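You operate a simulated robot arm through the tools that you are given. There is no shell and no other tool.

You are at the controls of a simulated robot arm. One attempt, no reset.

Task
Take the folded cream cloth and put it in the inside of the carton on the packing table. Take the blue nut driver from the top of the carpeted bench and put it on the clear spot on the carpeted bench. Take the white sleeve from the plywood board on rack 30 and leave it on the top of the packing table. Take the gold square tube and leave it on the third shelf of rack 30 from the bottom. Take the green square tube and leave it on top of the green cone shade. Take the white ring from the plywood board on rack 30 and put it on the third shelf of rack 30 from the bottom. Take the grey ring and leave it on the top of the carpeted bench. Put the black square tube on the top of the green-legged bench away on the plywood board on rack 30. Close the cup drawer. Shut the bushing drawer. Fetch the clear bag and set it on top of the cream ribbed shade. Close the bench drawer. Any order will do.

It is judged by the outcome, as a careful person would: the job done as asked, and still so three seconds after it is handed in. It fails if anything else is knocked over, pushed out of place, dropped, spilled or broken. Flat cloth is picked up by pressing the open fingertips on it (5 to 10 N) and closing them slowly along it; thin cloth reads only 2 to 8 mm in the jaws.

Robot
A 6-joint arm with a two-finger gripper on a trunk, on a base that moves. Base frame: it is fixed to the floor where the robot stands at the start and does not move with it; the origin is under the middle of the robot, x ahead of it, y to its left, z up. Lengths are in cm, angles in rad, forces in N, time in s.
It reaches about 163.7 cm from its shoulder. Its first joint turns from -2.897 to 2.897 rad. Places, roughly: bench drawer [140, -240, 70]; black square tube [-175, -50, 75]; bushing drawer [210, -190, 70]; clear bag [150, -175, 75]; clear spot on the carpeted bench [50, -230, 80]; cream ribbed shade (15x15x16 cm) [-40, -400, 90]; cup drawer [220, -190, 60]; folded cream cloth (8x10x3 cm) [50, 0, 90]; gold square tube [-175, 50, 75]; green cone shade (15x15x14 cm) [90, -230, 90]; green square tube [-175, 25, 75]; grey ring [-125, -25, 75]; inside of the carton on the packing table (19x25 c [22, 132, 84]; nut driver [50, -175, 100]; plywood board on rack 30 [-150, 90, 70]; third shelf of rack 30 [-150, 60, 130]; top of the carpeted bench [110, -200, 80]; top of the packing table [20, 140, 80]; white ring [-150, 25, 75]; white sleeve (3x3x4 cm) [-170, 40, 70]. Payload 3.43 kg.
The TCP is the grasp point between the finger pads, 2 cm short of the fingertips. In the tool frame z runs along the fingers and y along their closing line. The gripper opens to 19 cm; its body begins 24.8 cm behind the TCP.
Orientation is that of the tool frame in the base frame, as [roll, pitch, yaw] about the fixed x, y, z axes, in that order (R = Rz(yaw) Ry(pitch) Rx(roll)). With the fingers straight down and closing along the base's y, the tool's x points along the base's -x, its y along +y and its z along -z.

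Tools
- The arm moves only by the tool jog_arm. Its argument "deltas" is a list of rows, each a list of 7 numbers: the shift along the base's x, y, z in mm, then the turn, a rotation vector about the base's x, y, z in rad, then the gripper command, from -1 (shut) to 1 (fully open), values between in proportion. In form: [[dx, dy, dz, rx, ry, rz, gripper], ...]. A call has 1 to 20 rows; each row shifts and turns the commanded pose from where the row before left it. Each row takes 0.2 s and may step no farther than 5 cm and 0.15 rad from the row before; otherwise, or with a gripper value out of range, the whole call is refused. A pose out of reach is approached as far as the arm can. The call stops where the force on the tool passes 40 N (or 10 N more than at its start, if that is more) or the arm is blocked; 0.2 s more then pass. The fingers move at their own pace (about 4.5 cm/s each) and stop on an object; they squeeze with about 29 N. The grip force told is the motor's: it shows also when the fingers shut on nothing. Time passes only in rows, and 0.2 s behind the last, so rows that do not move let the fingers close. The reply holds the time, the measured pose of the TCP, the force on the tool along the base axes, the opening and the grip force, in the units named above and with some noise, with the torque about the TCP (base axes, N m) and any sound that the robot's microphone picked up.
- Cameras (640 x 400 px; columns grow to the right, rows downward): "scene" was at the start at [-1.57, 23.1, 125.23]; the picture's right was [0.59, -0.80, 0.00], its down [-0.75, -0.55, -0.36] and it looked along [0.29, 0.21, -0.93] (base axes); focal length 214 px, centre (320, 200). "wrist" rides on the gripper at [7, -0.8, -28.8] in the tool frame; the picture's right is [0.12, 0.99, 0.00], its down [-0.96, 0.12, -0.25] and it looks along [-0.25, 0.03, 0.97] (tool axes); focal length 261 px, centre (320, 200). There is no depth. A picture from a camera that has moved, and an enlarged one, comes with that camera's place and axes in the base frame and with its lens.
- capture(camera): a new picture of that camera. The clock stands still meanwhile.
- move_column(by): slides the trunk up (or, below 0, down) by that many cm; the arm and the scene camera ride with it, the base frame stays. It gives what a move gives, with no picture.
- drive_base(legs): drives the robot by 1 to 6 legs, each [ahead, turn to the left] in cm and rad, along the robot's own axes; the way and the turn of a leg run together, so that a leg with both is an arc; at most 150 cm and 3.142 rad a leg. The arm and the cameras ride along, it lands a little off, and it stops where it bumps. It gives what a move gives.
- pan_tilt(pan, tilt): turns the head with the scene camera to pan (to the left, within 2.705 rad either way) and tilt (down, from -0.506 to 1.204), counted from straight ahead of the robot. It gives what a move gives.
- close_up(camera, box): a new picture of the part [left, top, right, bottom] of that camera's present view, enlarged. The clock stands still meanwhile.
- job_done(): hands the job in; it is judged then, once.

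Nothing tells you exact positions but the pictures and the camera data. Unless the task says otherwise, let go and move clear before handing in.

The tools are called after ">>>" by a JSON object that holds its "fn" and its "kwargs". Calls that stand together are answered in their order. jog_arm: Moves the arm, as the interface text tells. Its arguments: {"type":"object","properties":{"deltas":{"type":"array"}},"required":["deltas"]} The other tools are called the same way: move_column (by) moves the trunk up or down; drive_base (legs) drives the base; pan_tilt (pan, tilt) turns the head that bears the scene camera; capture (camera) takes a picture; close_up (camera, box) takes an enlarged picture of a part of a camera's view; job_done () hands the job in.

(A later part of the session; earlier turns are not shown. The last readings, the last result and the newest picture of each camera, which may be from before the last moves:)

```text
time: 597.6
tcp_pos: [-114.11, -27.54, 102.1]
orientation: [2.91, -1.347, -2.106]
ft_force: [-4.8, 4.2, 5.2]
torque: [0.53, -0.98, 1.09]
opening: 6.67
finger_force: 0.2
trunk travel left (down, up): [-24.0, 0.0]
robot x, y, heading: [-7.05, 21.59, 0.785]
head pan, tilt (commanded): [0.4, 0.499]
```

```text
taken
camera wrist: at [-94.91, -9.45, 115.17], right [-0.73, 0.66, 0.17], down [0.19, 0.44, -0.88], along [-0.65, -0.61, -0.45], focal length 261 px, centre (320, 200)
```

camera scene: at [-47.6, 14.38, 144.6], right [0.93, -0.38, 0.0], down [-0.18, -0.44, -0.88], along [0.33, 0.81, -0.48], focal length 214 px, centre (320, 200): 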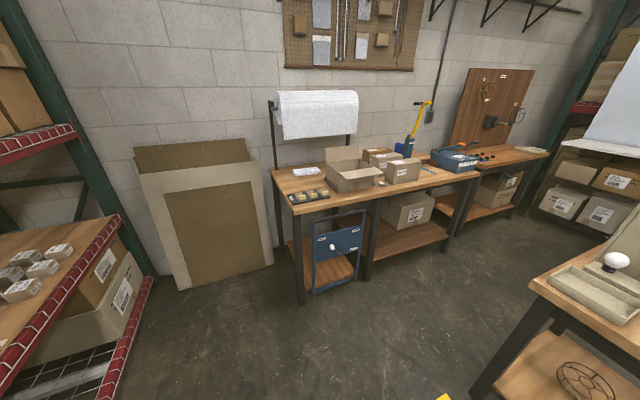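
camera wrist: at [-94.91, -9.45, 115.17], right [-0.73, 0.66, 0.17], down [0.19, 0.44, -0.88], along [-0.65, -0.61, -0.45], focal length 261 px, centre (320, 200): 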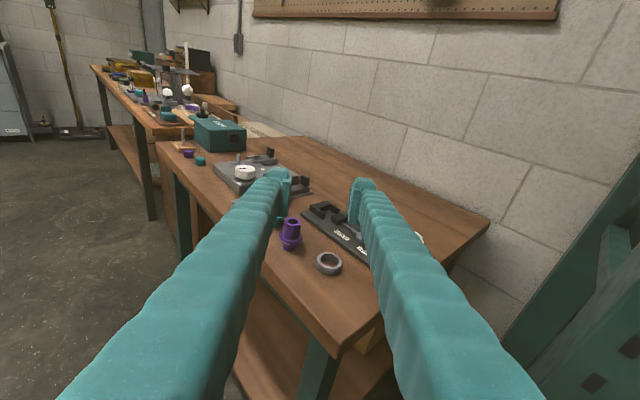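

The ring and fitting are in view. I yaw the tool a further 21°, level it, and come to a pre-grasp above and behind the ring.

>>> {"fn": "jog_arm", "kwargs": {"deltas": [[-29, 3, -20, -0.012, -0.012, 0.125, -0.3], [-29, 3, -20, -0.012, -0.012, 0.125, -0.3], [-29, 3, -20, -0.012, -0.012, 0.125, -0.3], [0, 0, 0, 0, 0, 0, -0.3]]}}

>>> {"fn": "capture", "kwargs": {"camera": "wrist"}}

>>> {"fn": "close_up", "kwargs": {"camera": "wrist", "box": [230, 140, 410, 252]}}

```text
time: 598.6
tcp_pos: [-123.87, -25.98, 96.67]
orientation: [-2.953, -1.375, -2.175]
ft_force: [0.4, 0.4, -0.9]
torque: [-0.21, 0.08, 0.1]
opening: 6.64
finger_force: 0.0
trunk travel left (down, up): [-24.0, 0.0]
robot x, y, heading: [-7.14, 21.7, 0.786]
head pan, tilt (commanded): [0.4, 0.499]
```

```text
taken
camera wrist: at [-112.71, -1.68, 109.02], right [-0.92, 0.39, 0.08], down [0.1, 0.42, -0.9], along [-0.38, -0.82, -0.43], focal length 261 px, centre (320, 200)
```

wrist: 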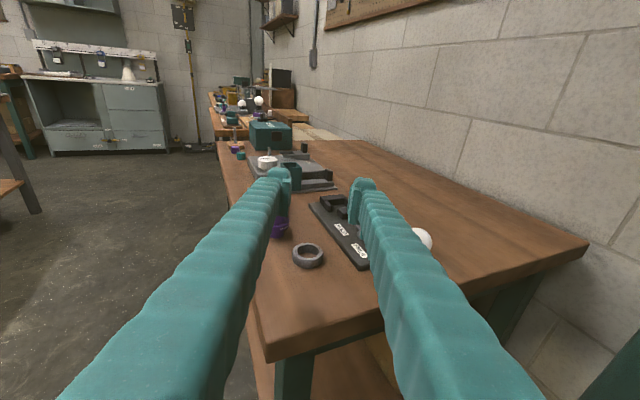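

```text
3.56 times, centred on (320, 196) of wrist
camera zoom: at [-112.71, -1.68, 109.02], right [-0.92, 0.39, 0.08], down [0.1, 0.42, -0.9], along [-0.38, -0.82, -0.43], focal length 927 px, centre (320, 214)
```

zoom: 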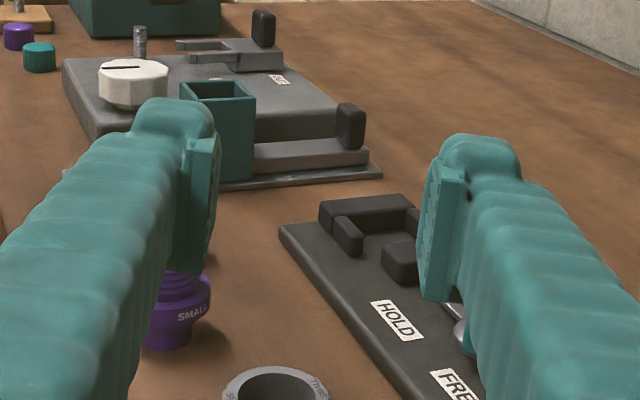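

Ring centre ≈(-126,-33.4). I level the tool the other way slightly, lower, and look before advancing.

>>> {"fn": "jog_arm", "kwargs": {"deltas": [[1, -2, -32, 0.0146, 0.0334, 0, -0.35], [1, -2, -32, 0, 0, 0, -0.38], [0, 0, -25, 0, 0, 0, -0.38]]}}

>>> {"fn": "capture", "kwargs": {"camera": "wrist"}}

>>> {"fn": "close_up", "kwargs": {"camera": "wrist", "box": [230, 140, 410, 252]}}

```text
time: 599.4
tcp_pos: [-123.67, -26.3, 87.81]
orientation: [3.129, -1.381, -1.98]
ft_force: [-0.4, 0.2, 0.8]
torque: [0.05, -0.08, -0.04]
opening: 5.88
finger_force: 0.0
trunk travel left (down, up): [-24.0, 0.0]
robot x, y, heading: [-7.13, 21.74, 0.784]
head pan, tilt (commanded): [0.4, 0.499]
```

```text
taken
camera wrist: at [-112.0, -2.19, 100.24], right [-0.92, 0.39, 0.12], down [0.07, 0.44, -0.9], along [-0.4, -0.81, -0.42], focal length 261 px, centre (320, 200)
```

wrist: 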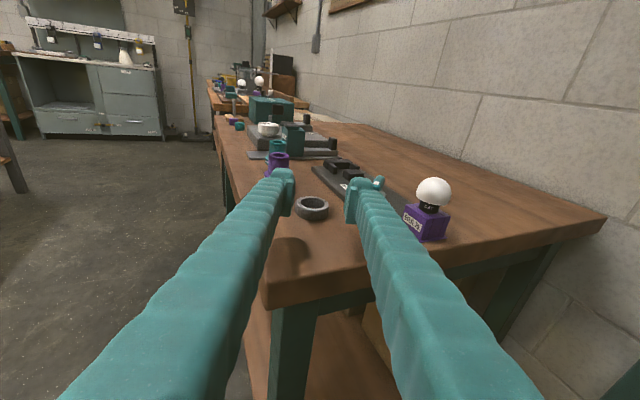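

```text
3.56 times, centred on (320, 196) of wrist
camera zoom: at [-112.0, -2.19, 100.24], right [-0.92, 0.39, 0.12], down [0.07, 0.44, -0.9], along [-0.4, -0.81, -0.42], focal length 927 px, centre (320, 214)
```

zoom: 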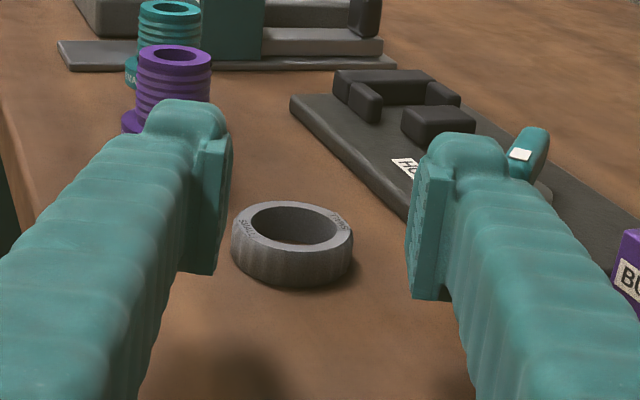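

Ring is about 0.9 cm left of my axis; I correct while advancing around it.

>>> {"fn": "jog_arm", "kwargs": {"deltas": [[-7, -23, -9, 0, 0, 0, -0.39], [-9, -23, -9, 0, 0, 0, -0.39], [-9, -22, -9, 0, 0, 0, -0.39]]}}

>>> {"fn": "close_up", "kwargs": {"camera": "wrist", "box": [230, 140, 410, 252]}}

```text
time: 600.2
tcp_pos: [-126.21, -33.17, 85.35]
orientation: [3.13, -1.381, -1.981]
ft_force: [-0.1, 0.3, -0.1]
torque: [0.12, -0.08, 0.01]
opening: 5.79
finger_force: 0.1
trunk travel left (down, up): [-24.0, 0.0]
robot x, y, heading: [-7.03, 21.67, 0.783]
head pan, tilt (commanded): [0.4, 0.499]
```

```text
3.56 times, centred on (320, 196) of wrist
camera zoom: at [-114.53, -9.07, 97.63], right [-0.92, 0.39, 0.12], down [0.07, 0.44, -0.9], along [-0.4, -0.81, -0.42], focal length 927 px, centre (320, 214)
```

zoom: 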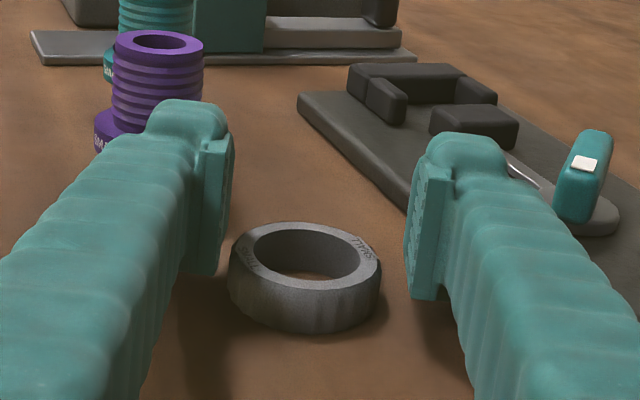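

Centred. Lower 8 mm and close on the ring.

>>> {"fn": "jog_arm", "kwargs": {"deltas": [[0, 0, -4, 0, 0, 0, -0.39], [0, 0, -3, 0, 0, 0, -0.39]]}}

>>> {"fn": "jog_arm", "kwargs": {"deltas": [[0, 0, 0, 0, 0, 0, -0.46], [0, 0, 0, 0, 0, 0, -0.54], [0, 0, 0, 0, 0, 0, -0.64], [0, 0, 0, 0, 0, 0, -0.64], [0, 0, 0, 0, 0, 0, -0.64]]}}

>>> {"fn": "close_up", "kwargs": {"camera": "wrist", "box": [230, 140, 410, 252]}}

```text
time: 600.8
tcp_pos: [-126.27, -33.19, 84.61]
orientation: [3.13, -1.382, -1.981]
ft_force: [0.9, -0.4, -0.4]
torque: [0.0, 0.03, 0.0]
opening: 5.79
finger_force: 0.0
trunk travel left (down, up): [-24.0, 0.0]
robot x, y, heading: [-7.36, 21.4, 0.782]
head pan, tilt (commanded): [0.4, 0.499]
```

```text
time: 602.0
tcp_pos: [-126.17, -33.23, 84.65]
orientation: [3.132, -1.382, -1.983]
ft_force: [0.4, -0.7, 1.6]
torque: [-0.06, -0.04, -0.01]
opening: 4.46
finger_force: 29.1
trunk travel left (down, up): [-24.0, 0.0]
robot x, y, heading: [-6.92, 21.54, 0.785]
head pan, tilt (commanded): [0.4, 0.499]
```

```text
3.56 times, centred on (320, 196) of wrist
camera zoom: at [-114.51, -9.07, 96.85], right [-0.92, 0.39, 0.12], down [0.07, 0.44, -0.9], along [-0.4, -0.81, -0.42], focal length 927 px, centre (320, 214)
```

zoom: 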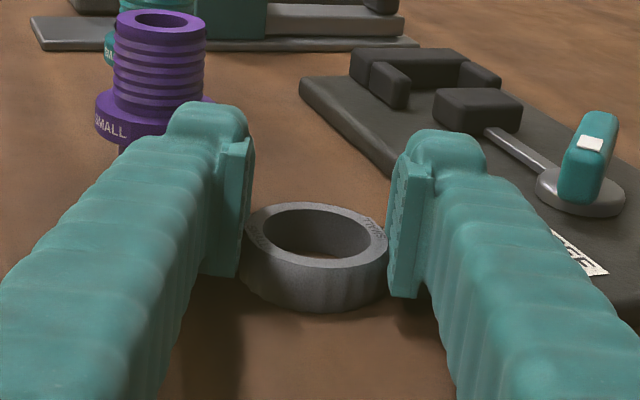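

>>> {"fn": "jog_arm", "kwargs": {"deltas": [[0, 0, 6, 0, 0, 0, -0.68], [0, 0, 15, 0, 0, 0, -0.68], [0, 0, 25, 0, 0, 0, -0.68]]}}

>>> {"fn": "close_up", "kwargs": {"camera": "wrist", "box": [230, 140, 410, 252]}}

```text
time: 602.8
tcp_pos: [-126.16, -33.06, 89.02]
orientation: [3.134, -1.381, -1.983]
ft_force: [0.6, 0.5, -1.1]
torque: [-0.13, 0.07, 0.01]
opening: 4.47
finger_force: 29.3
trunk travel left (down, up): [-24.0, 0.0]
robot x, y, heading: [-7.19, 21.43, 0.783]
head pan, tilt (commanded): [0.4, 0.499]
```

```text
3.56 times, centred on (320, 196) of wrist
camera zoom: at [-114.49, -9.02, 101.33], right [-0.92, 0.39, 0.12], down [0.07, 0.44, -0.9], along [-0.4, -0.81, -0.43], focal length 927 px, centre (320, 214)
```

zoom: 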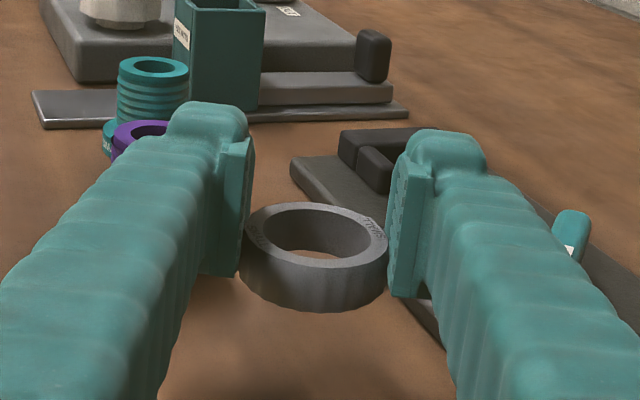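

The ring is held. I raise it to z≈110, then turn and back toward the carpeted bench's free area between the green driver and the orange block.

>>> {"fn": "jog_arm", "kwargs": {"deltas": [[2, 5, 45, 0, 0, 0, -0.68], [2, 5, 45, 0, 0, 0, -0.68], [2, 5, 45, 0, 0, 0, -0.68], [2, 5, 45, 0, 0, 0, -0.68], [2, 5, 30, 0, 0, 0, -0.68]]}}

>>> {"fn": "capture", "kwargs": {"camera": "wrist"}}

```text
time: 604.0
tcp_pos: [-125.19, -30.8, 110.07]
orientation: [3.133, -1.38, -1.983]
ft_force: [-0.7, 0.0, -0.7]
torque: [-0.07, 0.0, 0.03]
opening: 4.48
finger_force: 29.7
trunk travel left (down, up): [-24.0, 0.0]
robot x, y, heading: [-7.11, 21.61, 0.786]
head pan, tilt (commanded): [0.4, 0.499]
```

```text
taken
camera wrist: at [-113.53, -6.58, 122.45], right [-0.92, 0.39, 0.12], down [0.07, 0.44, -0.9], along [-0.4, -0.81, -0.42], focal length 261 px, centre (320, 200)
```

wrist: 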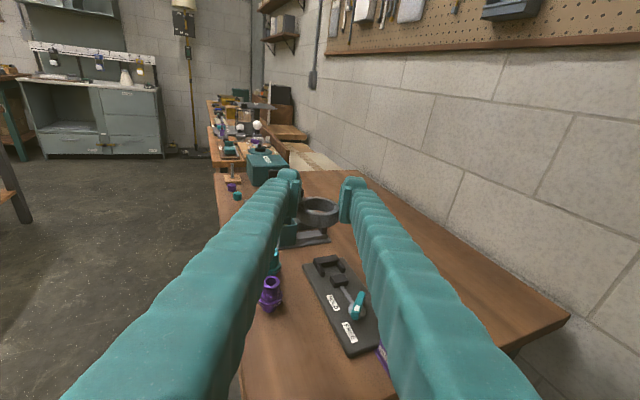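

>>> {"fn": "drive_base", "kwargs": {"legs": [[0, 1.19]]}}

>>> {"fn": "drive_base", "kwargs": {"legs": [[-78, 0]]}}

>>> {"fn": "capture", "kwargs": {"camera": "wrist"}}

```text
time: 607.4
tcp_pos: [-4.39, -107.44, 110.07]
orientation: [3.131, -1.382, -0.806]
ft_force: [-0.4, -0.3, 0.1]
torque: [0.0, -0.03, 0.0]
opening: 4.43
finger_force: 29.0
trunk travel left (down, up): [-24.0, 0.0]
robot x, y, heading: [-7.01, 21.52, 1.964]
head pan, tilt (commanded): [0.4, 0.499]
```

```text
time: 611.6
tcp_pos: [25.68, -179.37, 110.16]
orientation: [3.13, -1.38, -0.802]
ft_force: [0.6, 0.0, -1.1]
torque: [0.02, -0.01, 0.03]
opening: 4.46
finger_force: 29.3
trunk travel left (down, up): [-24.0, 0.0]
robot x, y, heading: [22.14, -50.34, 1.961]
head pan, tilt (commanded): [0.4, 0.499]
```

```text
taken
camera wrist: at [7.79, -159.22, 122.4], right [-0.7, -0.7, 0.12], down [-0.38, 0.23, -0.9], along [0.6, -0.68, -0.42], focal length 261 px, centre (320, 200)
```

wrist: 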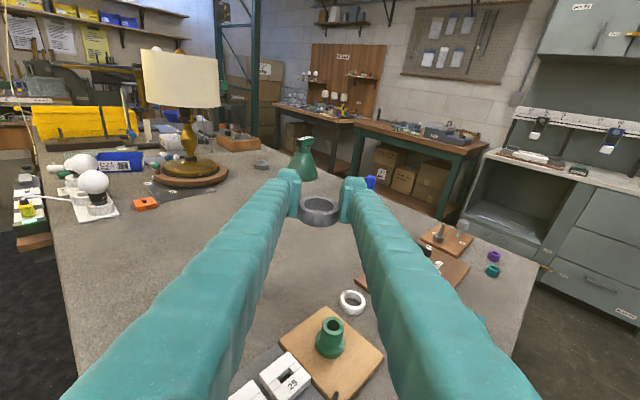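

There's a clear patch around (45,-203). I back 20 cm more and move the ring over it.

>>> {"fn": "drive_base", "kwargs": {"legs": [[-20, 0]]}}

>>> {"fn": "jog_arm", "kwargs": {"deltas": [[35, -15, -10, 0, 0, 0, -0.68], [35, -15, -10, 0, 0, 0, -0.68], [35, -15, -10, 0, 0, 0, -0.68], [20, -10, -10, 0, 0, 0, -0.68]]}}

>>> {"fn": "capture", "kwargs": {"camera": "wrist"}}

```text
time: 613.2
tcp_pos: [33.58, -198.01, 110.08]
orientation: [3.133, -1.38, -0.801]
ft_force: [0.2, 0.4, -0.4]
torque: [0.02, -0.02, 0.02]
opening: 4.44
finger_force: 29.3
trunk travel left (down, up): [-24.0, 0.0]
robot x, y, heading: [30.04, -69.21, 1.97]
head pan, tilt (commanded): [0.4, 0.499]
```

```text
time: 614.2
tcp_pos: [46.07, -203.45, 106.05]
orientation: [3.129, -1.38, -0.801]
ft_force: [0.2, 0.4, 0.4]
torque: [0.11, 0.06, 0.03]
opening: 4.43
finger_force: 28.9
trunk travel left (down, up): [-24.0, 0.0]
robot x, y, heading: [30.01, -68.73, 1.96]
head pan, tilt (commanded): [0.4, 0.499]
```

```text
taken
camera wrist: at [28.03, -183.4, 118.42], right [-0.7, -0.7, 0.12], down [-0.38, 0.23, -0.9], along [0.6, -0.68, -0.42], focal length 261 px, centre (320, 200)
```

wrist: 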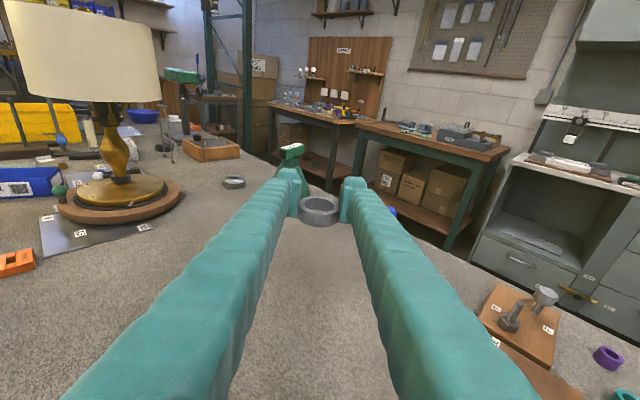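

The gripper body would come too close to the small wood base there. A better spot is (62,-177), with clear carpet behind it. I retract, turn the base a bit and re-aim.

>>> {"fn": "jog_arm", "kwargs": {"deltas": [[-19, 46, 5, 0, 0, 0, -0.68], [-19, 46, 5, 0, 0, 0, -0.68], [-19, 46, 0, 0, 0, 0, -0.68], [-19, 46, 0, 0, 0, 0, -0.68]]}}

>>> {"fn": "drive_base", "kwargs": {"legs": [[0, 0.24]]}}

>>> {"fn": "capture", "kwargs": {"camera": "wrist"}}

```text
time: 615.2
tcp_pos: [38.53, -184.94, 106.9]
orientation: [3.131, -1.377, -0.802]
ft_force: [1.0, 0.5, -1.3]
torque: [-0.12, -0.09, 0.04]
opening: 4.43
finger_force: 29.2
trunk travel left (down, up): [-24.0, 0.0]
robot x, y, heading: [30.05, -68.86, 1.965]
head pan, tilt (commanded): [0.4, 0.499]
```

```text
time: 616.5
tcp_pos: [65.98, -179.63, 107.0]
orientation: [3.132, -1.38, -0.56]
ft_force: [-0.3, -0.5, -1.6]
torque: [0.01, -0.03, 0.01]
opening: 4.45
finger_force: 29.7
trunk travel left (down, up): [-24.0, 0.0]
robot x, y, heading: [30.11, -69.34, 2.206]
head pan, tilt (commanded): [0.4, 0.499]
```

```text
taken
camera wrist: at [43.66, -164.42, 119.35], right [-0.52, -0.85, 0.12], down [-0.42, 0.13, -0.9], along [0.74, -0.51, -0.42], focal length 261 px, centre (320, 200)
```

wrist: 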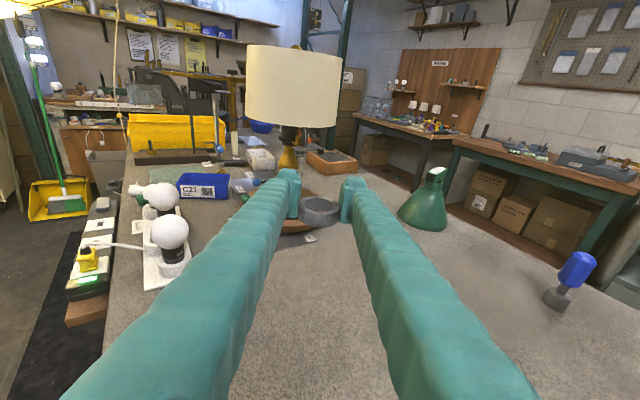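

Good view. I yaw the tool 0.3 rad so the rear of the gripper stays over clear carpet, then lower at (60,-178).

>>> {"fn": "jog_arm", "kwargs": {"deltas": [[-20, 5, 0, 0, 0, -0.15, -0.68], [-20, 5, 0, 0, 0, -0.15, -0.68], [-20, 5, -20, 0, 0, 0, -0.68], [0, 0, -45, 0, 0, 0, -0.68], [0, 0, -45, 0, 0, 0, -0.68]]}}

>>> {"fn": "capture", "kwargs": {"camera": "wrist"}}

```text
time: 617.7
tcp_pos: [59.98, -178.1, 96.22]
orientation: [3.126, -1.382, -0.855]
ft_force: [0.6, 0.6, -0.4]
torque: [0.15, 0.11, -0.11]
opening: 4.45
finger_force: 29.0
trunk travel left (down, up): [-24.0, 0.0]
robot x, y, heading: [30.04, -68.6, 2.205]
head pan, tilt (commanded): [0.4, 0.499]
```

```text
taken
camera wrist: at [43.22, -156.99, 108.45], right [-0.74, -0.66, 0.12], down [-0.36, 0.25, -0.9], along [0.56, -0.71, -0.42], focal length 261 px, centre (320, 200)
```

wrist: 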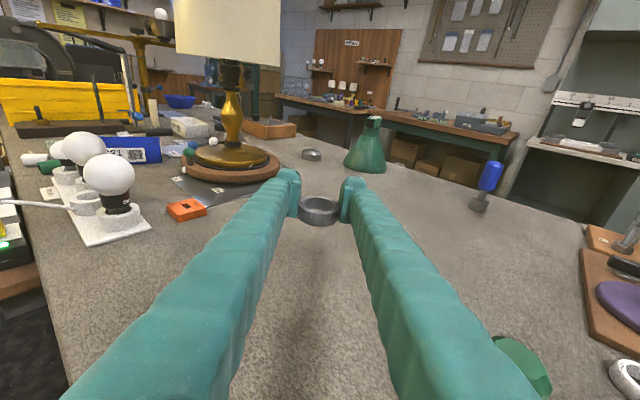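

The green driver is safely to the right. Continue lowering to contact.

>>> {"fn": "jog_arm", "kwargs": {"deltas": [[0, 0, -45, 0, 0, 0, -0.68], [0, 0, -40, 0, 0, 0, -0.68], [0, 0, -15, 0, 0, 0, -0.68]]}}

>>> {"fn": "jog_arm", "kwargs": {"deltas": [[0, 0, -5, 0, 0, 0, -0.68], [0, 0, -4, 0, 0, 0, -0.68]]}}

```text
time: 618.5
tcp_pos: [59.89, -178.07, 86.07]
orientation: [3.13, -1.381, -0.86]
ft_force: [-0.5, 0.1, 0.4]
torque: [0.03, 0.04, 0.0]
opening: 4.4
finger_force: 28.8
trunk travel left (down, up): [-24.0, 0.0]
robot x, y, heading: [30.08, -68.84, 2.207]
head pan, tilt (commanded): [0.4, 0.499]
```

```text
time: 619.1
tcp_pos: [59.97, -178.05, 85.5]
orientation: [3.122, -1.384, -0.852]
ft_force: [-0.6, 3.1, 15.7]
torque: [0.22, -0.21, 0.14]
opening: 4.43
finger_force: 28.8
trunk travel left (down, up): [-24.0, 0.0]
robot x, y, heading: [30.22, -68.98, 2.197]
head pan, tilt (commanded): [0.4, 0.499]
```

Contact. Relax and open slowly.

>>> {"fn": "jog_arm", "kwargs": {"deltas": [[0, 0, 3, 0, 0, 0, -0.62], [0, 0, 0, 0, 0, 0, -0.52], [0, 0, 0, 0, 0, 0, -0.46], [0, 0, 0, 0, 0, 0, -0.38], [0, 0, 0, 0, 0, 0, -0.3]]}}

>>> {"fn": "close_up", "kwargs": {"camera": "wrist", "box": [230, 140, 410, 252]}}

```text
time: 620.3
tcp_pos: [59.84, -178.15, 85.53]
orientation: [3.132, -1.381, -0.86]
ft_force: [-9.1, -4.6, 15.0]
torque: [0.23, -0.28, 0.14]
opening: 6.09
finger_force: 0.1
trunk travel left (down, up): [-24.0, 0.0]
robot x, y, heading: [30.01, -69.25, 2.208]
head pan, tilt (commanded): [0.4, 0.499]
```

```text
3.56 times, centred on (320, 196) of wrist
camera zoom: at [43.09, -157.04, 97.82], right [-0.74, -0.66, 0.12], down [-0.36, 0.25, -0.9], along [0.56, -0.71, -0.42], focal length 927 px, centre (320, 214)
```

zoom: 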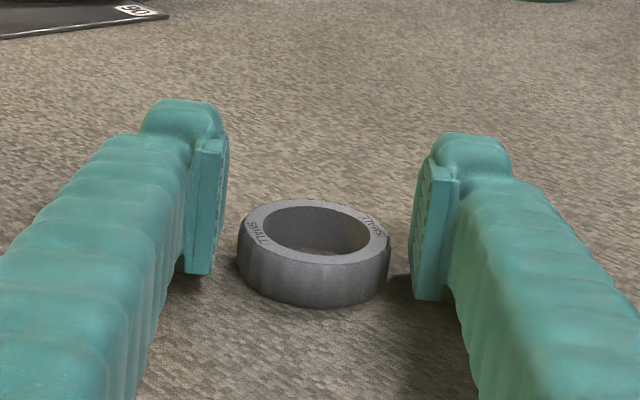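

The ring lies flat on the carpet. Rise and withdraw.

>>> {"fn": "jog_arm", "kwargs": {"deltas": [[0, 0, 8, 0, 0, 0, -0.25], [0, 0, 25, 0, 0, 0, -0.2], [0, 0, 45, 0, 0, 0, -0.2], [0, 0, 45, 0, 0, 0, -0.2], [0, 0, 45, 0, 0, 0, -0.2], [0, 0, 45, 0, 0, 0, -0.2], [-15, 20, 30, 0, 0, 0, -0.2]]}}

>>> {"fn": "capture", "kwargs": {"camera": "wrist"}}

```text
time: 621.9
tcp_pos: [58.48, -176.22, 109.56]
orientation: [3.134, -1.379, -0.864]
ft_force: [0.4, 0.0, -1.8]
torque: [-0.15, -0.14, 0.07]
opening: 7.6
finger_force: 0.1
trunk travel left (down, up): [-24.0, 0.0]
robot x, y, heading: [29.88, -68.48, 2.202]
head pan, tilt (commanded): [0.4, 0.499]
```

```text
taken
camera wrist: at [41.69, -155.16, 121.97], right [-0.74, -0.66, 0.12], down [-0.36, 0.25, -0.9], along [0.56, -0.71, -0.43], focal length 261 px, centre (320, 200)
```

wrist: 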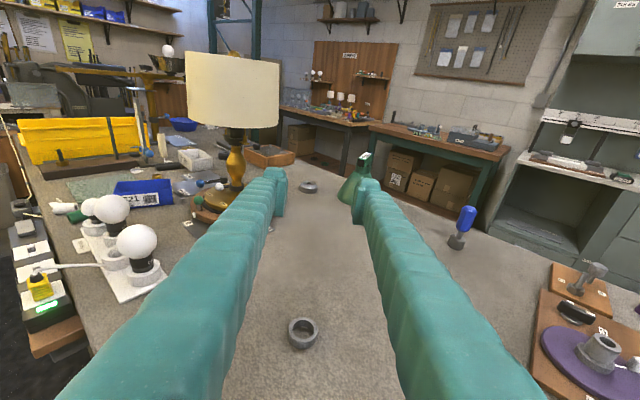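

The grey ring is on the carpeted bench. Last item: the cloth. I bring the tool upright and tuck the arm, then turn clockwise (via the open west side) toward the small bench.

>>> {"fn": "jog_arm", "kwargs": {"deltas": [[-12, 23, 9, 0.105, 0.0897, 0, 0], [-12, 23, 9, 0.105, 0.0897, 0, 0], [-12, 23, 9, 0.105, 0.0897, 0, 0], [-12, 23, 9, 0.105, 0.0897, 0, 0], [-12, 23, 9, 0.105, 0.0897, 0, 0], [-12, 23, 9, 0.105, 0.0897, 0, 0], [-12, 23, 9, 0.105, 0.0897, 0, 0], [-12, 23, 9, 0.105, 0.0897, 0, 0], [-12, 23, 9, 0.105, 0.0897, 0, 0], [-12, 23, 9, 0.105, 0.0897, 0, 0]]}}

>>> {"fn": "capture", "kwargs": {"camera": "wrist"}}

```text
time: 624.1
tcp_pos: [46.31, -153.1, 118.82]
orientation: [3.135, 0.002, -0.862]
ft_force: [0.5, 0.6, 0.0]
torque: [-0.16, -0.12, -0.03]
opening: 9.49
finger_force: 0.1
trunk travel left (down, up): [-24.0, 0.0]
robot x, y, heading: [30.04, -68.88, 2.2]
head pan, tilt (commanded): [0.4, 0.499]
```

```text
taken
camera wrist: at [51.62, -157.88, 147.6], right [-0.68, -0.74, 0.01], down [-0.71, 0.66, 0.25], along [-0.19, 0.16, -0.97], focal length 261 px, centre (320, 200)
```

wrist: 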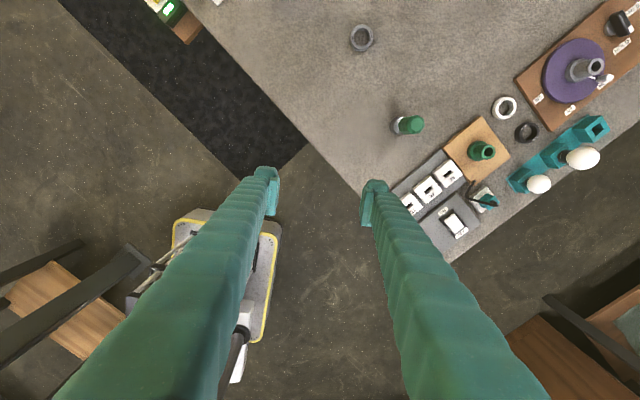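

>>> {"fn": "drive_base", "kwargs": {"legs": [[0, -1.8]]}}

>>> {"fn": "drive_base", "kwargs": {"legs": [[0, -1.2]]}}

>>> {"fn": "capture", "kwargs": {"camera": "wrist"}}

```text
time: 629.1
tcp_pos: [-55.71, -64.95, 118.81]
orientation: [3.136, 0.004, -2.67]
ft_force: [0.0, 0.2, 0.4]
torque: [0.04, 0.03, 0.03]
opening: 9.5
finger_force: 0.1
trunk travel left (down, up): [-24.0, 0.0]
robot x, y, heading: [29.95, -69.08, 0.407]
head pan, tilt (commanded): [0.4, 0.499]
```

```text
time: 632.6
tcp_pos: [3.97, 13.12, 118.84]
orientation: [3.135, 0.003, 2.395]
ft_force: [-0.3, 0.0, -0.3]
torque: [0.02, 0.0, 0.01]
opening: 9.51
finger_force: 0.1
trunk travel left (down, up): [-24.0, 0.0]
robot x, y, heading: [29.83, -68.78, -0.816]
head pan, tilt (commanded): [0.4, 0.499]
```

```text
taken
camera wrist: at [-2.05, 16.9, 147.49], right [0.59, 0.81, 0.01], down [0.78, -0.57, 0.25], along [0.21, -0.14, -0.97], focal length 261 px, centre (320, 200)
```

wrist: 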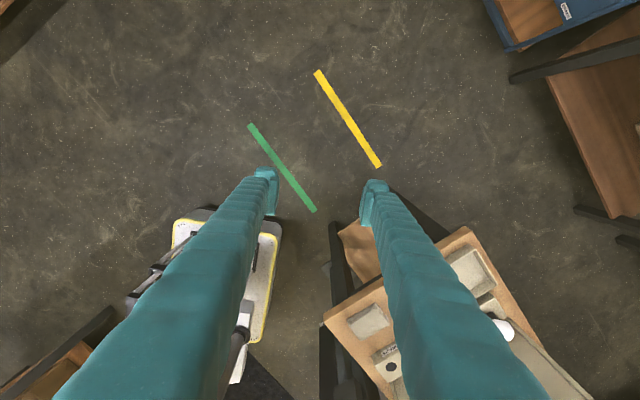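

I can see the cloth. Drive ahead 15 cm, then turn 0.42 rad so the gripper comes over it, still high.

>>> {"fn": "drive_base", "kwargs": {"legs": [[15, 0]]}}

>>> {"fn": "drive_base", "kwargs": {"legs": [[0, -0.38]]}}

>>> {"fn": "capture", "kwargs": {"camera": "wrist"}}

>>> {"fn": "close_up", "kwargs": {"camera": "wrist", "box": [200, 120, 440, 270]}}

```text
time: 634.0
tcp_pos: [14.48, 1.88, 118.79]
orientation: [3.134, 0.003, 2.395]
ft_force: [-0.4, -0.1, -0.3]
torque: [-0.02, -0.01, 0.02]
opening: 9.49
finger_force: 0.0
trunk travel left (down, up): [-24.0, 0.0]
robot x, y, heading: [40.36, -80.14, -0.817]
head pan, tilt (commanded): [0.4, 0.499]
```

```text
time: 635.6
tcp_pos: [46.85, 5.57, 118.67]
orientation: [3.135, 0.002, 2.015]
ft_force: [-0.1, 0.0, -0.6]
torque: [0.0, -0.03, -0.01]
opening: 9.51
finger_force: 0.0
trunk travel left (down, up): [-24.0, 0.0]
robot x, y, heading: [40.48, -79.83, -1.205]
head pan, tilt (commanded): [0.4, 0.499]
```

```text
taken
camera wrist: at [42.83, 11.46, 147.49], right [0.85, 0.53, 0.01], down [0.52, -0.82, 0.25], along [0.14, -0.21, -0.97], focal length 261 px, centre (320, 200)
```

wrist: 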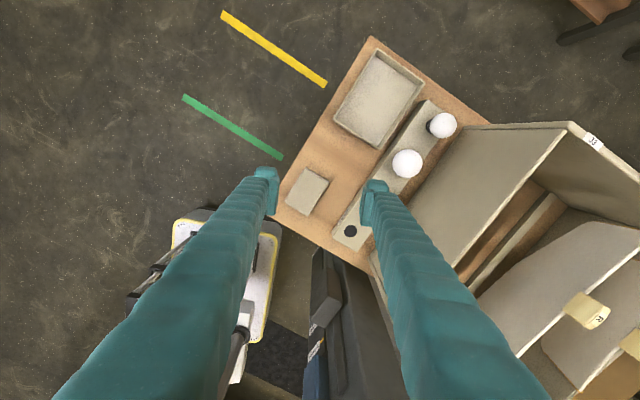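

```text
2.67 times, centred on (320, 195) of wrist
camera zoom: at [42.83, 11.46, 147.49], right [0.85, 0.53, 0.01], down [0.52, -0.82, 0.25], along [0.14, -0.21, -0.97], focal length 695 px, centre (320, 213)
```

zoom: 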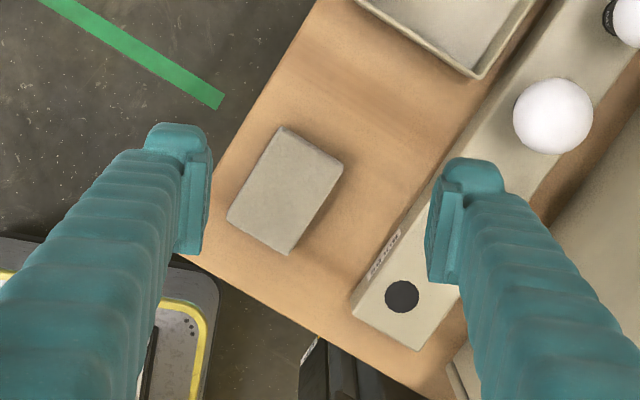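

The cloth is centred at about (47.3,-1.0), 8 cm in x and 10 cm in y. I turn the tool so it closes along x, open to about 11 cm, and move above it.

>>> {"fn": "jog_arm", "kwargs": {"deltas": [[2, -22, -20, 0, 0, -0.148, 0.15], [2, -22, -30, 0, 0, -0.148, 0.15], [1, -20, -40, 0, 0, -0.148, 0.15], [0, 0, -45, 0, 0, 0, 0.15]]}}

>>> {"fn": "capture", "kwargs": {"camera": "wrist"}}

>>> {"fn": "close_up", "kwargs": {"camera": "wrist", "box": [200, 120, 440, 270]}}

```text
time: 636.6
tcp_pos: [48.89, -0.34, 106.29]
orientation: [-3.136, -0.001, 1.628]
ft_force: [0.1, 0.0, -0.4]
torque: [0.08, -0.03, 0.01]
opening: 10.92
finger_force: 0.0
out of reach, approached as far as the arm can: row 3
trunk travel left (down, up): [-24.0, 0.0]
robot x, y, heading: [40.48, -80.21, -1.201]
head pan, tilt (commanded): [0.4, 0.499]
```

```text
taken
camera wrist: at [47.6, 6.49, 134.95], right [0.98, 0.18, 0.0], down [0.17, -0.95, 0.25], along [0.04, -0.24, -0.97], focal length 261 px, centre (320, 200)
```

wrist: 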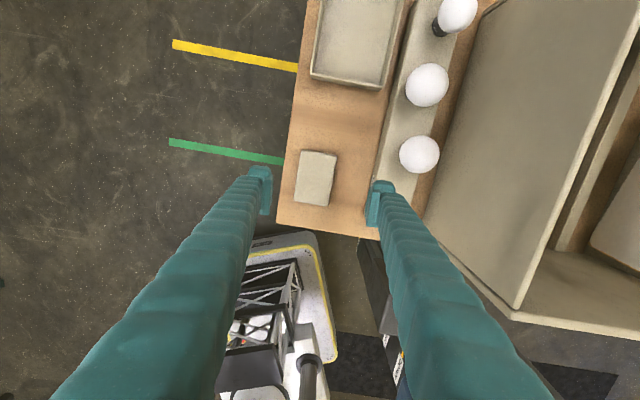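

```text
2.67 times, centred on (320, 195) of wrist
camera zoom: at [47.6, 6.49, 134.95], right [0.98, 0.18, 0.0], down [0.17, -0.95, 0.25], along [0.04, -0.24, -0.97], focal length 695 px, centre (320, 213)
```

zoom: 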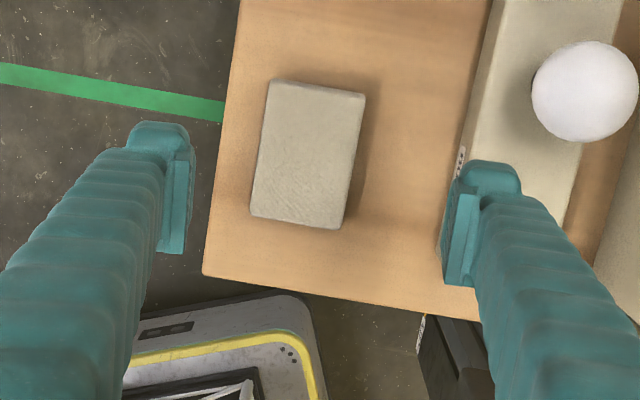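

The cloth measures about 6.2 × 9 cm from here: x 45-51, y -5.7..3.3. I centre over it with an 8.5 cm opening and descend slowly with force checks.

>>> {"fn": "jog_arm", "kwargs": {"deltas": [[-8, -8, -40, 0, 0, -0.05, -0.1], [0, 0, -40, 0, 0, 0, -0.1], [0, 0, -30, 0, 0, 0, -0.1]]}}

>>> {"fn": "capture", "kwargs": {"camera": "wrist"}}

>>> {"fn": "close_up", "kwargs": {"camera": "wrist", "box": [220, 110, 420, 235]}}

```text
time: 637.4
tcp_pos: [51.3, -1.59, 95.03]
orientation: [-3.129, -0.002, 1.59]
ft_force: [0.1, 0.1, -0.5]
torque: [0.06, 0.04, 0.02]
opening: 8.56
finger_force: 0.0
out of reach, approached as far as the arm can: row 1, 2, 3
trunk travel left (down, up): [-24.0, 0.0]
robot x, y, heading: [40.74, -80.01, -1.199]
head pan, tilt (commanded): [0.4, 0.499]
```

```text
taken
camera wrist: at [50.61, 5.28, 123.8], right [0.99, 0.14, -0.01], down [0.14, -0.96, 0.24], along [0.02, -0.24, -0.97], focal length 261 px, centre (320, 200)
```

wrist: 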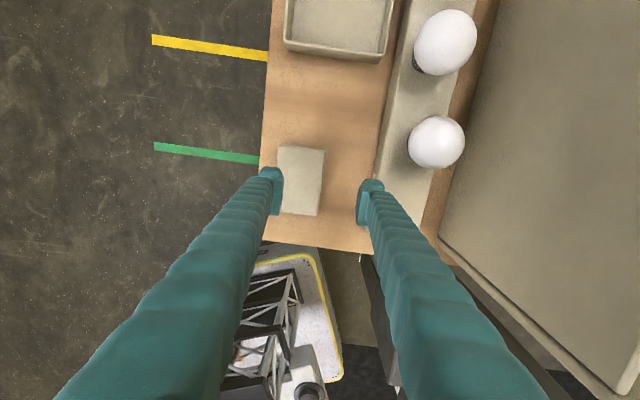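

```text
3.20 times, centred on (320, 172) of wrist
camera zoom: at [50.61, 5.28, 123.8], right [0.99, 0.14, -0.01], down [0.14, -0.96, 0.24], along [0.02, -0.24, -0.97], focal length 834 px, centre (320, 288)
```

zoom: 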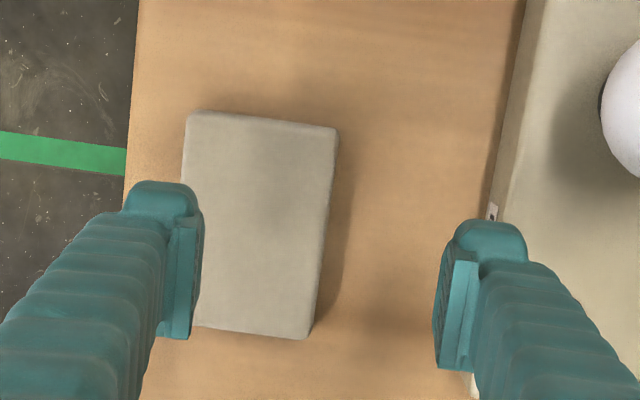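

The arm is too folded at this distance. I rise, shift left away from the post, then move the base 14 cm away for more room.

>>> {"fn": "jog_arm", "kwargs": {"deltas": [[0, 0, 45, 0, 0, 0, -0.1], [-10, 0, 45, 0, 0, 0, -0.1], [-30, 0, 35, 0, 0, 0, -0.1], [-35, 5, 10, 0, 0, 0, -0.1], [-30, 5, 0, 0, 0, 0, -0.1]]}}

>>> {"fn": "capture", "kwargs": {"camera": "wrist"}}

```text
time: 638.6
tcp_pos: [48.37, -1.56, 108.32]
orientation: [-3.114, -0.004, 1.62]
ft_force: [0.7, -1.0, 0.9]
torque: [0.04, -0.02, 0.02]
opening: 8.53
finger_force: 0.0
out of reach, approached as far as the arm can: row 1, 2, 3, 4, 5
trunk travel left (down, up): [-24.0, 0.0]
robot x, y, heading: [40.79, -79.98, -1.202]
head pan, tilt (commanded): [0.4, 0.499]
```

```text
taken
camera wrist: at [47.92, 5.37, 137.06], right [0.99, 0.17, -0.03], down [0.17, -0.96, 0.24], along [0.01, -0.24, -0.97], focal length 261 px, centre (320, 200)
```

wrist: 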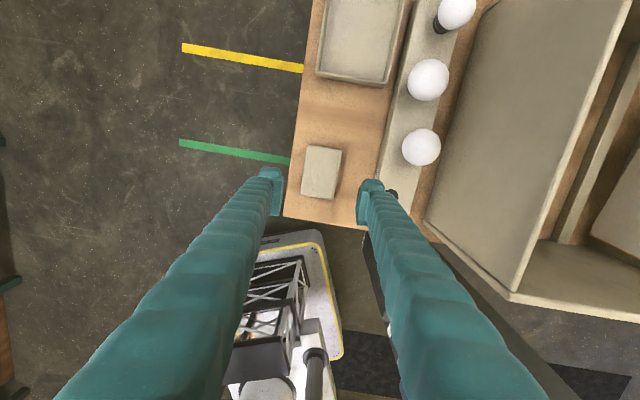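

The wrist's own limit blocks that yaw direction. I'll close along y instead: rotate the tool the other way by ~87° and open to 12 cm.

>>> {"fn": "jog_arm", "kwargs": {"deltas": [[0, 0, 0, 0.0014, -0.0276, 0.138, 0.1], [0, 0, 0, 0, 0, 0.138, 0.25], [0, 0, 0, 0, 0, 0.138, 0.25], [0, 0, 0, 0, 0, 0.138, 0.25], [0, 0, 0, 0, 0, 0.138, 0.25], [0, 0, 0, 0, 0, 0.138, 0.25], [0, 0, 0, 0, 0, 0.138, 0.25], [0, 0, 0, 0, 0, 0.138, 0.25], [0, 0, 0, 0, 0, 0.138, 0.25], [0, 0, 0, 0, 0, 0.138, 0.25], [0, 0, 0, 0, 0, 0.138, 0.25]]}}

>>> {"fn": "capture", "kwargs": {"camera": "wrist"}}

>>> {"fn": "close_up", "kwargs": {"camera": "wrist", "box": [220, 110, 420, 235]}}

```text
time: 641.0
tcp_pos: [48.4, -1.41, 108.31]
orientation: [3.119, -0.001, 3.1]
ft_force: [-0.7, 0.7, -0.5]
torque: [0.0, -0.06, 0.0]
opening: 11.89
finger_force: 0.1
trunk travel left (down, up): [-24.0, 0.0]
robot x, y, heading: [40.51, -80.42, -1.199]
head pan, tilt (commanded): [0.4, 0.499]
```

```text
taken
camera wrist: at [41.18, -2.71, 137.03], right [-0.08, 1.0, 0.02], down [0.97, 0.07, 0.25], along [0.25, 0.04, -0.97], focal length 261 px, centre (320, 200)
```

wrist: 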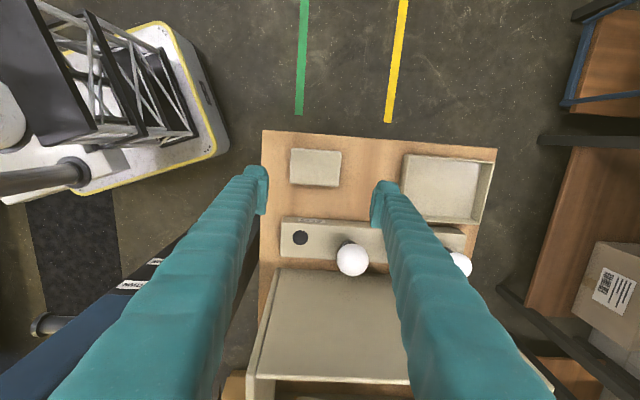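

```text
3.20 times, centred on (320, 172) of wrist
camera zoom: at [41.18, -2.71, 137.03], right [-0.08, 1.0, 0.02], down [0.97, 0.07, 0.25], along [0.25, 0.04, -0.97], focal length 834 px, centre (320, 288)
```

zoom: 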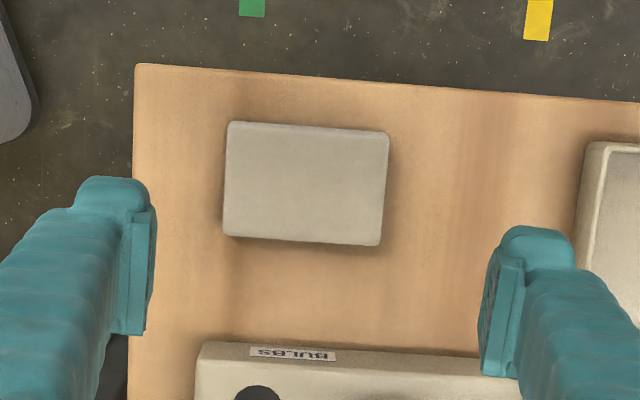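

Now the fingers straddle the cloth in y. I level the tool, centre and lower.

>>> {"fn": "jog_arm", "kwargs": {"deltas": [[-8, -1, -35, -0.0226, 0.0009, 0, 0.25], [0, 0, -40, 0, 0, 0, 0.25], [0, 0, -30, 0, 0, 0, 0.25]]}}

>>> {"fn": "close_up", "kwargs": {"camera": "wrist", "box": [220, 110, 420, 235]}}

```text
time: 641.8
tcp_pos: [47.45, -1.55, 97.93]
orientation: [-3.141, 0.0, 3.097]
ft_force: [0.2, -0.6, 0.4]
torque: [0.04, 0.03, -0.03]
opening: 11.86
finger_force: 0.1
trunk travel left (down, up): [-24.0, 0.0]
robot x, y, heading: [40.7, -79.9, -1.202]
head pan, tilt (commanded): [0.4, 0.499]
```

```text
3.20 times, centred on (320, 172) of wrist
camera zoom: at [40.36, -2.13, 126.53], right [-0.08, 1.0, 0.0], down [0.97, 0.07, 0.25], along [0.25, 0.02, -0.97], focal length 834 px, centre (320, 288)
```

zoom: 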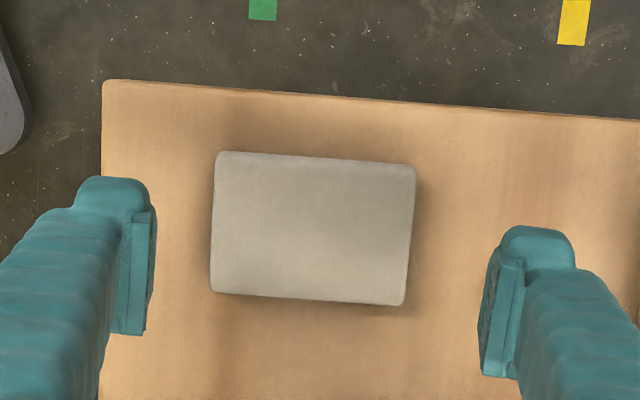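

>>> {"fn": "jog_arm", "kwargs": {"deltas": [[0, 0, -40, 0, 0, 0, 0.25], [0, 0, -25, 0, 0, 0, 0.25]]}}

>>> {"fn": "jog_arm", "kwargs": {"deltas": [[0, 0, -6, 0, 0, 0, 0.25], [0, 0, -5, 0, 0, 0, 0.25]]}}

>>> {"fn": "close_up", "kwargs": {"camera": "wrist", "box": [220, 110, 420, 235]}}

```text
time: 642.4
tcp_pos: [47.55, -1.5, 91.31]
orientation: [-3.141, -0.001, 3.098]
ft_force: [-0.7, -0.4, -0.4]
torque: [0.06, 0.0, 0.0]
opening: 11.87
finger_force: 0.1
trunk travel left (down, up): [-24.0, 0.0]
robot x, y, heading: [40.58, -79.89, -1.204]
head pan, tilt (commanded): [0.4, 0.499]
```

```text
time: 643.0
tcp_pos: [47.6, -1.65, 90.12]
orientation: [3.141, 0.0, 3.098]
ft_force: [0.3, -0.6, 0.0]
torque: [-0.03, 0.02, 0.01]
opening: 11.88
finger_force: 0.2
trunk travel left (down, up): [-24.0, 0.0]
robot x, y, heading: [40.77, -80.18, -1.2]
head pan, tilt (commanded): [0.4, 0.499]
```

```text
3.20 times, centred on (320, 172) of wrist
camera zoom: at [40.4, -2.21, 118.91], right [-0.08, 1.0, 0.0], down [0.97, 0.07, 0.25], along [0.25, 0.02, -0.97], focal length 834 px, centre (320, 288)
```

zoom: 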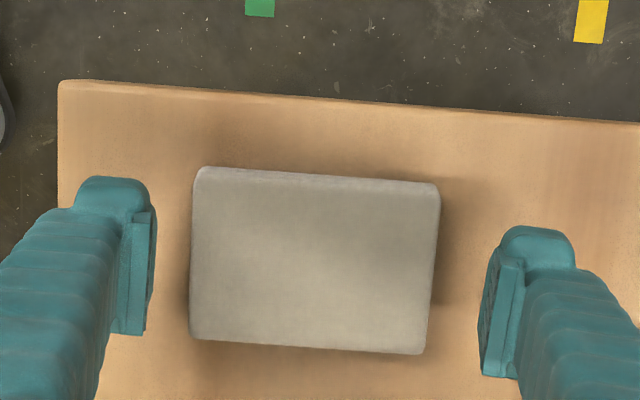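

>>> {"fn": "jog_arm", "kwargs": {"deltas": [[0, 0, -5, 0, 0, 0, 0.25], [0, 0, -5, 0, 0, 0, 0.25]]}}

>>> {"fn": "jog_arm", "kwargs": {"deltas": [[0, 0, -4, 0, 0, 0, 0.25], [0, 0, -4, 0, 0, 0, 0.25]]}}

```text
time: 643.6
tcp_pos: [47.61, -1.6, 89.18]
orientation: [3.141, 0.0, 3.098]
ft_force: [0.4, -0.1, 0.2]
torque: [0.02, -0.02, 0.01]
opening: 11.87
finger_force: 0.2
trunk travel left (down, up): [-24.0, 0.0]
robot x, y, heading: [40.72, -80.3, -1.198]
head pan, tilt (commanded): [0.4, 0.499]
```

```text
time: 644.2
tcp_pos: [47.62, -1.63, 88.31]
orientation: [3.141, 0.0, 3.098]
ft_force: [0.7, -0.5, -0.7]
torque: [-0.01, -0.02, 0.01]
opening: 11.86
finger_force: 0.0
trunk travel left (down, up): [-24.0, 0.0]
robot x, y, heading: [40.58, -79.93, -1.202]
head pan, tilt (commanded): [0.4, 0.499]
```

>>> {"fn": "jog_arm", "kwargs": {"deltas": [[0, 0, -4, 0, 0, 0, 0.25], [0, 0, -4, 0, 0, 0, 0.25]]}}

>>> {"fn": "jog_arm", "kwargs": {"deltas": [[0, 0, -4, 0, 0, 0, 0.25], [0, 0, -4, 0, 0, 0, 0.25]]}}

>>> {"fn": "close_up", "kwargs": {"camera": "wrist", "box": [220, 110, 420, 235]}}

```text
time: 644.8
tcp_pos: [47.49, -1.45, 87.58]
orientation: [3.14, 0.0, 3.098]
ft_force: [0.2, 1.2, -0.5]
torque: [0.03, 0.02, 0.02]
opening: 11.87
finger_force: 0.1
trunk travel left (down, up): [-24.0, 0.0]
robot x, y, heading: [40.65, -80.23, -1.202]
head pan, tilt (commanded): [0.4, 0.499]
```

```text
time: 645.4
tcp_pos: [47.61, -1.46, 86.78]
orientation: [3.141, 0.0, 3.098]
ft_force: [0.0, 0.3, 0.7]
torque: [0.0, -0.03, 0.0]
opening: 11.86
finger_force: 0.1
trunk travel left (down, up): [-24.0, 0.0]
robot x, y, heading: [40.8, -80.01, -1.2]
head pan, tilt (commanded): [0.4, 0.499]
```

```text
3.20 times, centred on (320, 172) of wrist
camera zoom: at [40.41, -2.15, 115.51], right [-0.08, 1.0, 0.0], down [0.97, 0.07, 0.25], along [0.25, 0.02, -0.97], focal length 834 px, centre (320, 288)
```

zoom: 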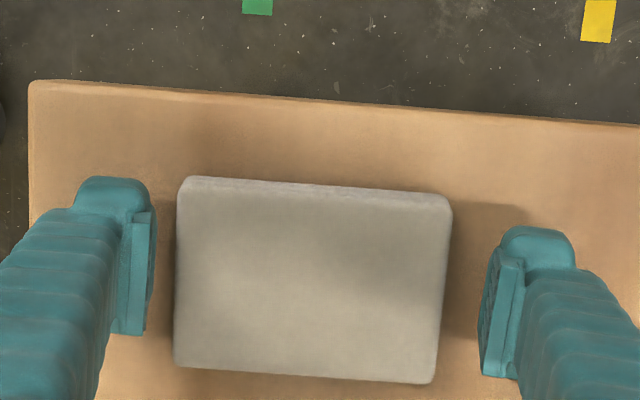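

The cloth is lower than I thought (top ≈83.5). Keep lowering in small steps until the tips reach the table.

>>> {"fn": "jog_arm", "kwargs": {"deltas": [[5, -2, -6, 0, 0, 0, 0.28], [0, 0, -6, 0, 0, 0, 0.28], [0, 0, -6, 0, 0, 0, 0.28]]}}

>>> {"fn": "jog_arm", "kwargs": {"deltas": [[0, 0, -5, 0, 0, 0, 0.28], [0, 0, -5, 0, 0, 0, 0.28]]}}

>>> {"fn": "jog_arm", "kwargs": {"deltas": [[0, 0, -4, 0, 0, 0, 0.28], [0, 0, -4, 0, 0, 0, 0.28]]}}

>>> {"fn": "close_up", "kwargs": {"camera": "wrist", "box": [220, 110, 420, 235]}}

```text
time: 646.3
tcp_pos: [48.17, -1.58, 85.46]
orientation: [3.135, 0.001, 3.099]
ft_force: [0.2, -1.9, 20.8]
torque: [-1.6, 0.03, -0.02]
opening: 12.48
finger_force: 2.6
trunk travel left (down, up): [-24.0, 0.0]
robot x, y, heading: [40.45, -79.89, -1.199]
head pan, tilt (commanded): [0.4, 0.499]
stopped in row 3: the force on the tool passed its limit at 43 N (the readings are from after the stop); the commanded pose is now the measured one
```

```text
time: 646.6
tcp_pos: [48.14, -1.5, 85.69]
orientation: [3.132, 0.003, 3.098]
ft_force: [-0.9, -4.8, 22.2]
torque: [-1.78, 0.11, -0.03]
opening: 12.67
finger_force: 4.9
trunk travel left (down, up): [-24.0, 0.0]
robot x, y, heading: [40.41, -80.36, -1.198]
head pan, tilt (commanded): [0.4, 0.499]
stopped in row 1: the force on the tool passed its limit at 48 N (the readings are from after the stop); the commanded pose is now the measured one
```

```text
time: 647.0
tcp_pos: [48.22, -1.5, 85.54]
orientation: [3.128, 0.002, 3.098]
ft_force: [-0.5, -6.5, 21.9]
torque: [-1.83, 0.06, -0.01]
opening: 12.8
finger_force: 5.5
trunk travel left (down, up): [-24.0, 0.0]
robot x, y, heading: [40.56, -80.07, -1.202]
head pan, tilt (commanded): [0.4, 0.499]
stopped in row 1: the force on the tool passed its limit at 47 N (the readings are from after the stop); the commanded pose is now the measured one
```

```text
3.20 times, centred on (320, 172) of wrist
camera zoom: at [40.86, -2.52, 114.31], right [-0.08, 1.0, 0.01], down [0.97, 0.07, 0.25], along [0.25, 0.03, -0.97], focal length 834 px, centre (320, 288)
```

zoom: 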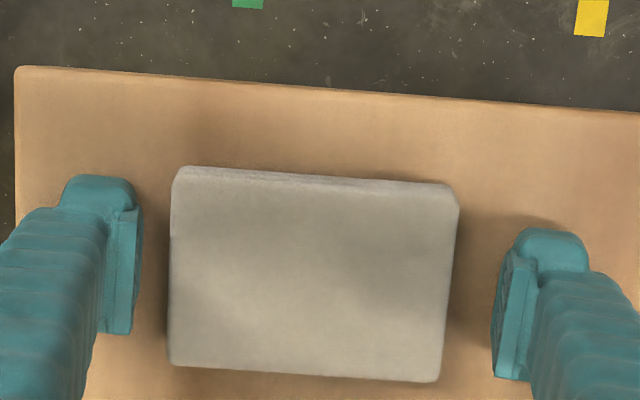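

The left fingertip is on the table (top z≈83.5). I rise 4 mm, level the tool, and close slowly on the cloth's ends.

>>> {"fn": "jog_arm", "kwargs": {"deltas": [[0, 0, 5, -0.0136, 0.0006, 0, 0.3], [0, -1, 0, 0, 0, 0, 0.22], [0, 0, 0, 0, 0, 0, 0.16], [0, 0, 0, 0, 0, 0, 0.1], [0, 0, 0, 0, 0, 0, 0.05]]}}

>>> {"fn": "close_up", "kwargs": {"camera": "wrist", "box": [220, 110, 420, 235]}}

```text
time: 648.2
tcp_pos: [48.12, -1.49, 85.97]
orientation: [3.142, 0.001, 3.097]
ft_force: [0.6, -0.2, 0.1]
torque: [0.0, -0.02, 0.03]
opening: 10.07
finger_force: 1.2
trunk travel left (down, up): [-24.0, 0.0]
robot x, y, heading: [40.65, -80.1, -1.203]
head pan, tilt (commanded): [0.4, 0.499]
```

```text
3.20 times, centred on (320, 172) of wrist
camera zoom: at [40.91, -2.11, 114.67], right [-0.08, 1.0, 0.0], down [0.97, 0.07, 0.25], along [0.25, 0.02, -0.97], focal length 834 px, centre (320, 288)
```

zoom: 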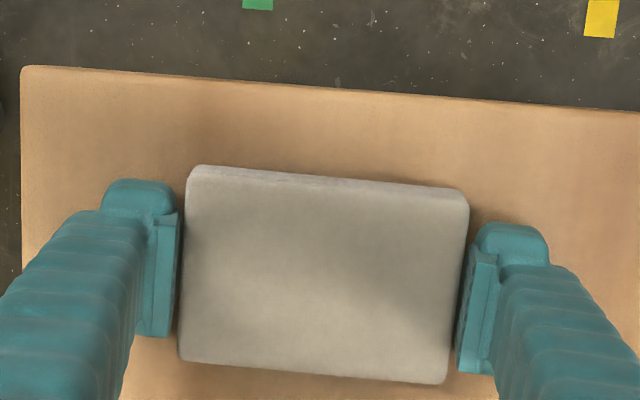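

Both pads touch the cloth ends at 10.1 cm. Squeeze gradually.

>>> {"fn": "jog_arm", "kwargs": {"deltas": [[0, 0, 0, 0, 0, 0, 0.0], [0, 0, 0, 0, 0, 0, -0.05], [0, 0, 0, 0, 0, 0, -0.1], [0, 0, 0, 0, 0, 0, -0.15]]}}

>>> {"fn": "close_up", "kwargs": {"camera": "wrist", "box": [220, 110, 420, 235]}}

```text
time: 649.2
tcp_pos: [48.14, -1.39, 85.92]
orientation: [-3.141, 0.004, 3.098]
ft_force: [-0.8, 0.2, 0.1]
torque: [0.02, -0.03, 0.04]
opening: 9.93
finger_force: 28.9
trunk travel left (down, up): [-24.0, 0.0]
robot x, y, heading: [40.58, -80.11, -1.201]
head pan, tilt (commanded): [0.4, 0.499]
```

```text
3.20 times, centred on (320, 172) of wrist
camera zoom: at [40.91, -2.12, 114.68], right [-0.08, 1.0, 0.0], down [0.97, 0.07, 0.25], along [0.25, 0.02, -0.97], focal length 834 px, centre (320, 288)
```

zoom: 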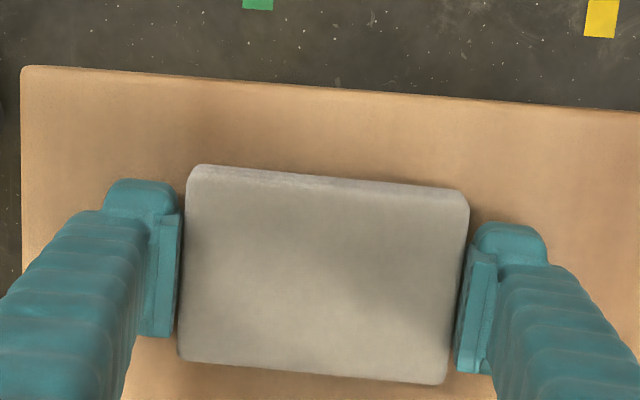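

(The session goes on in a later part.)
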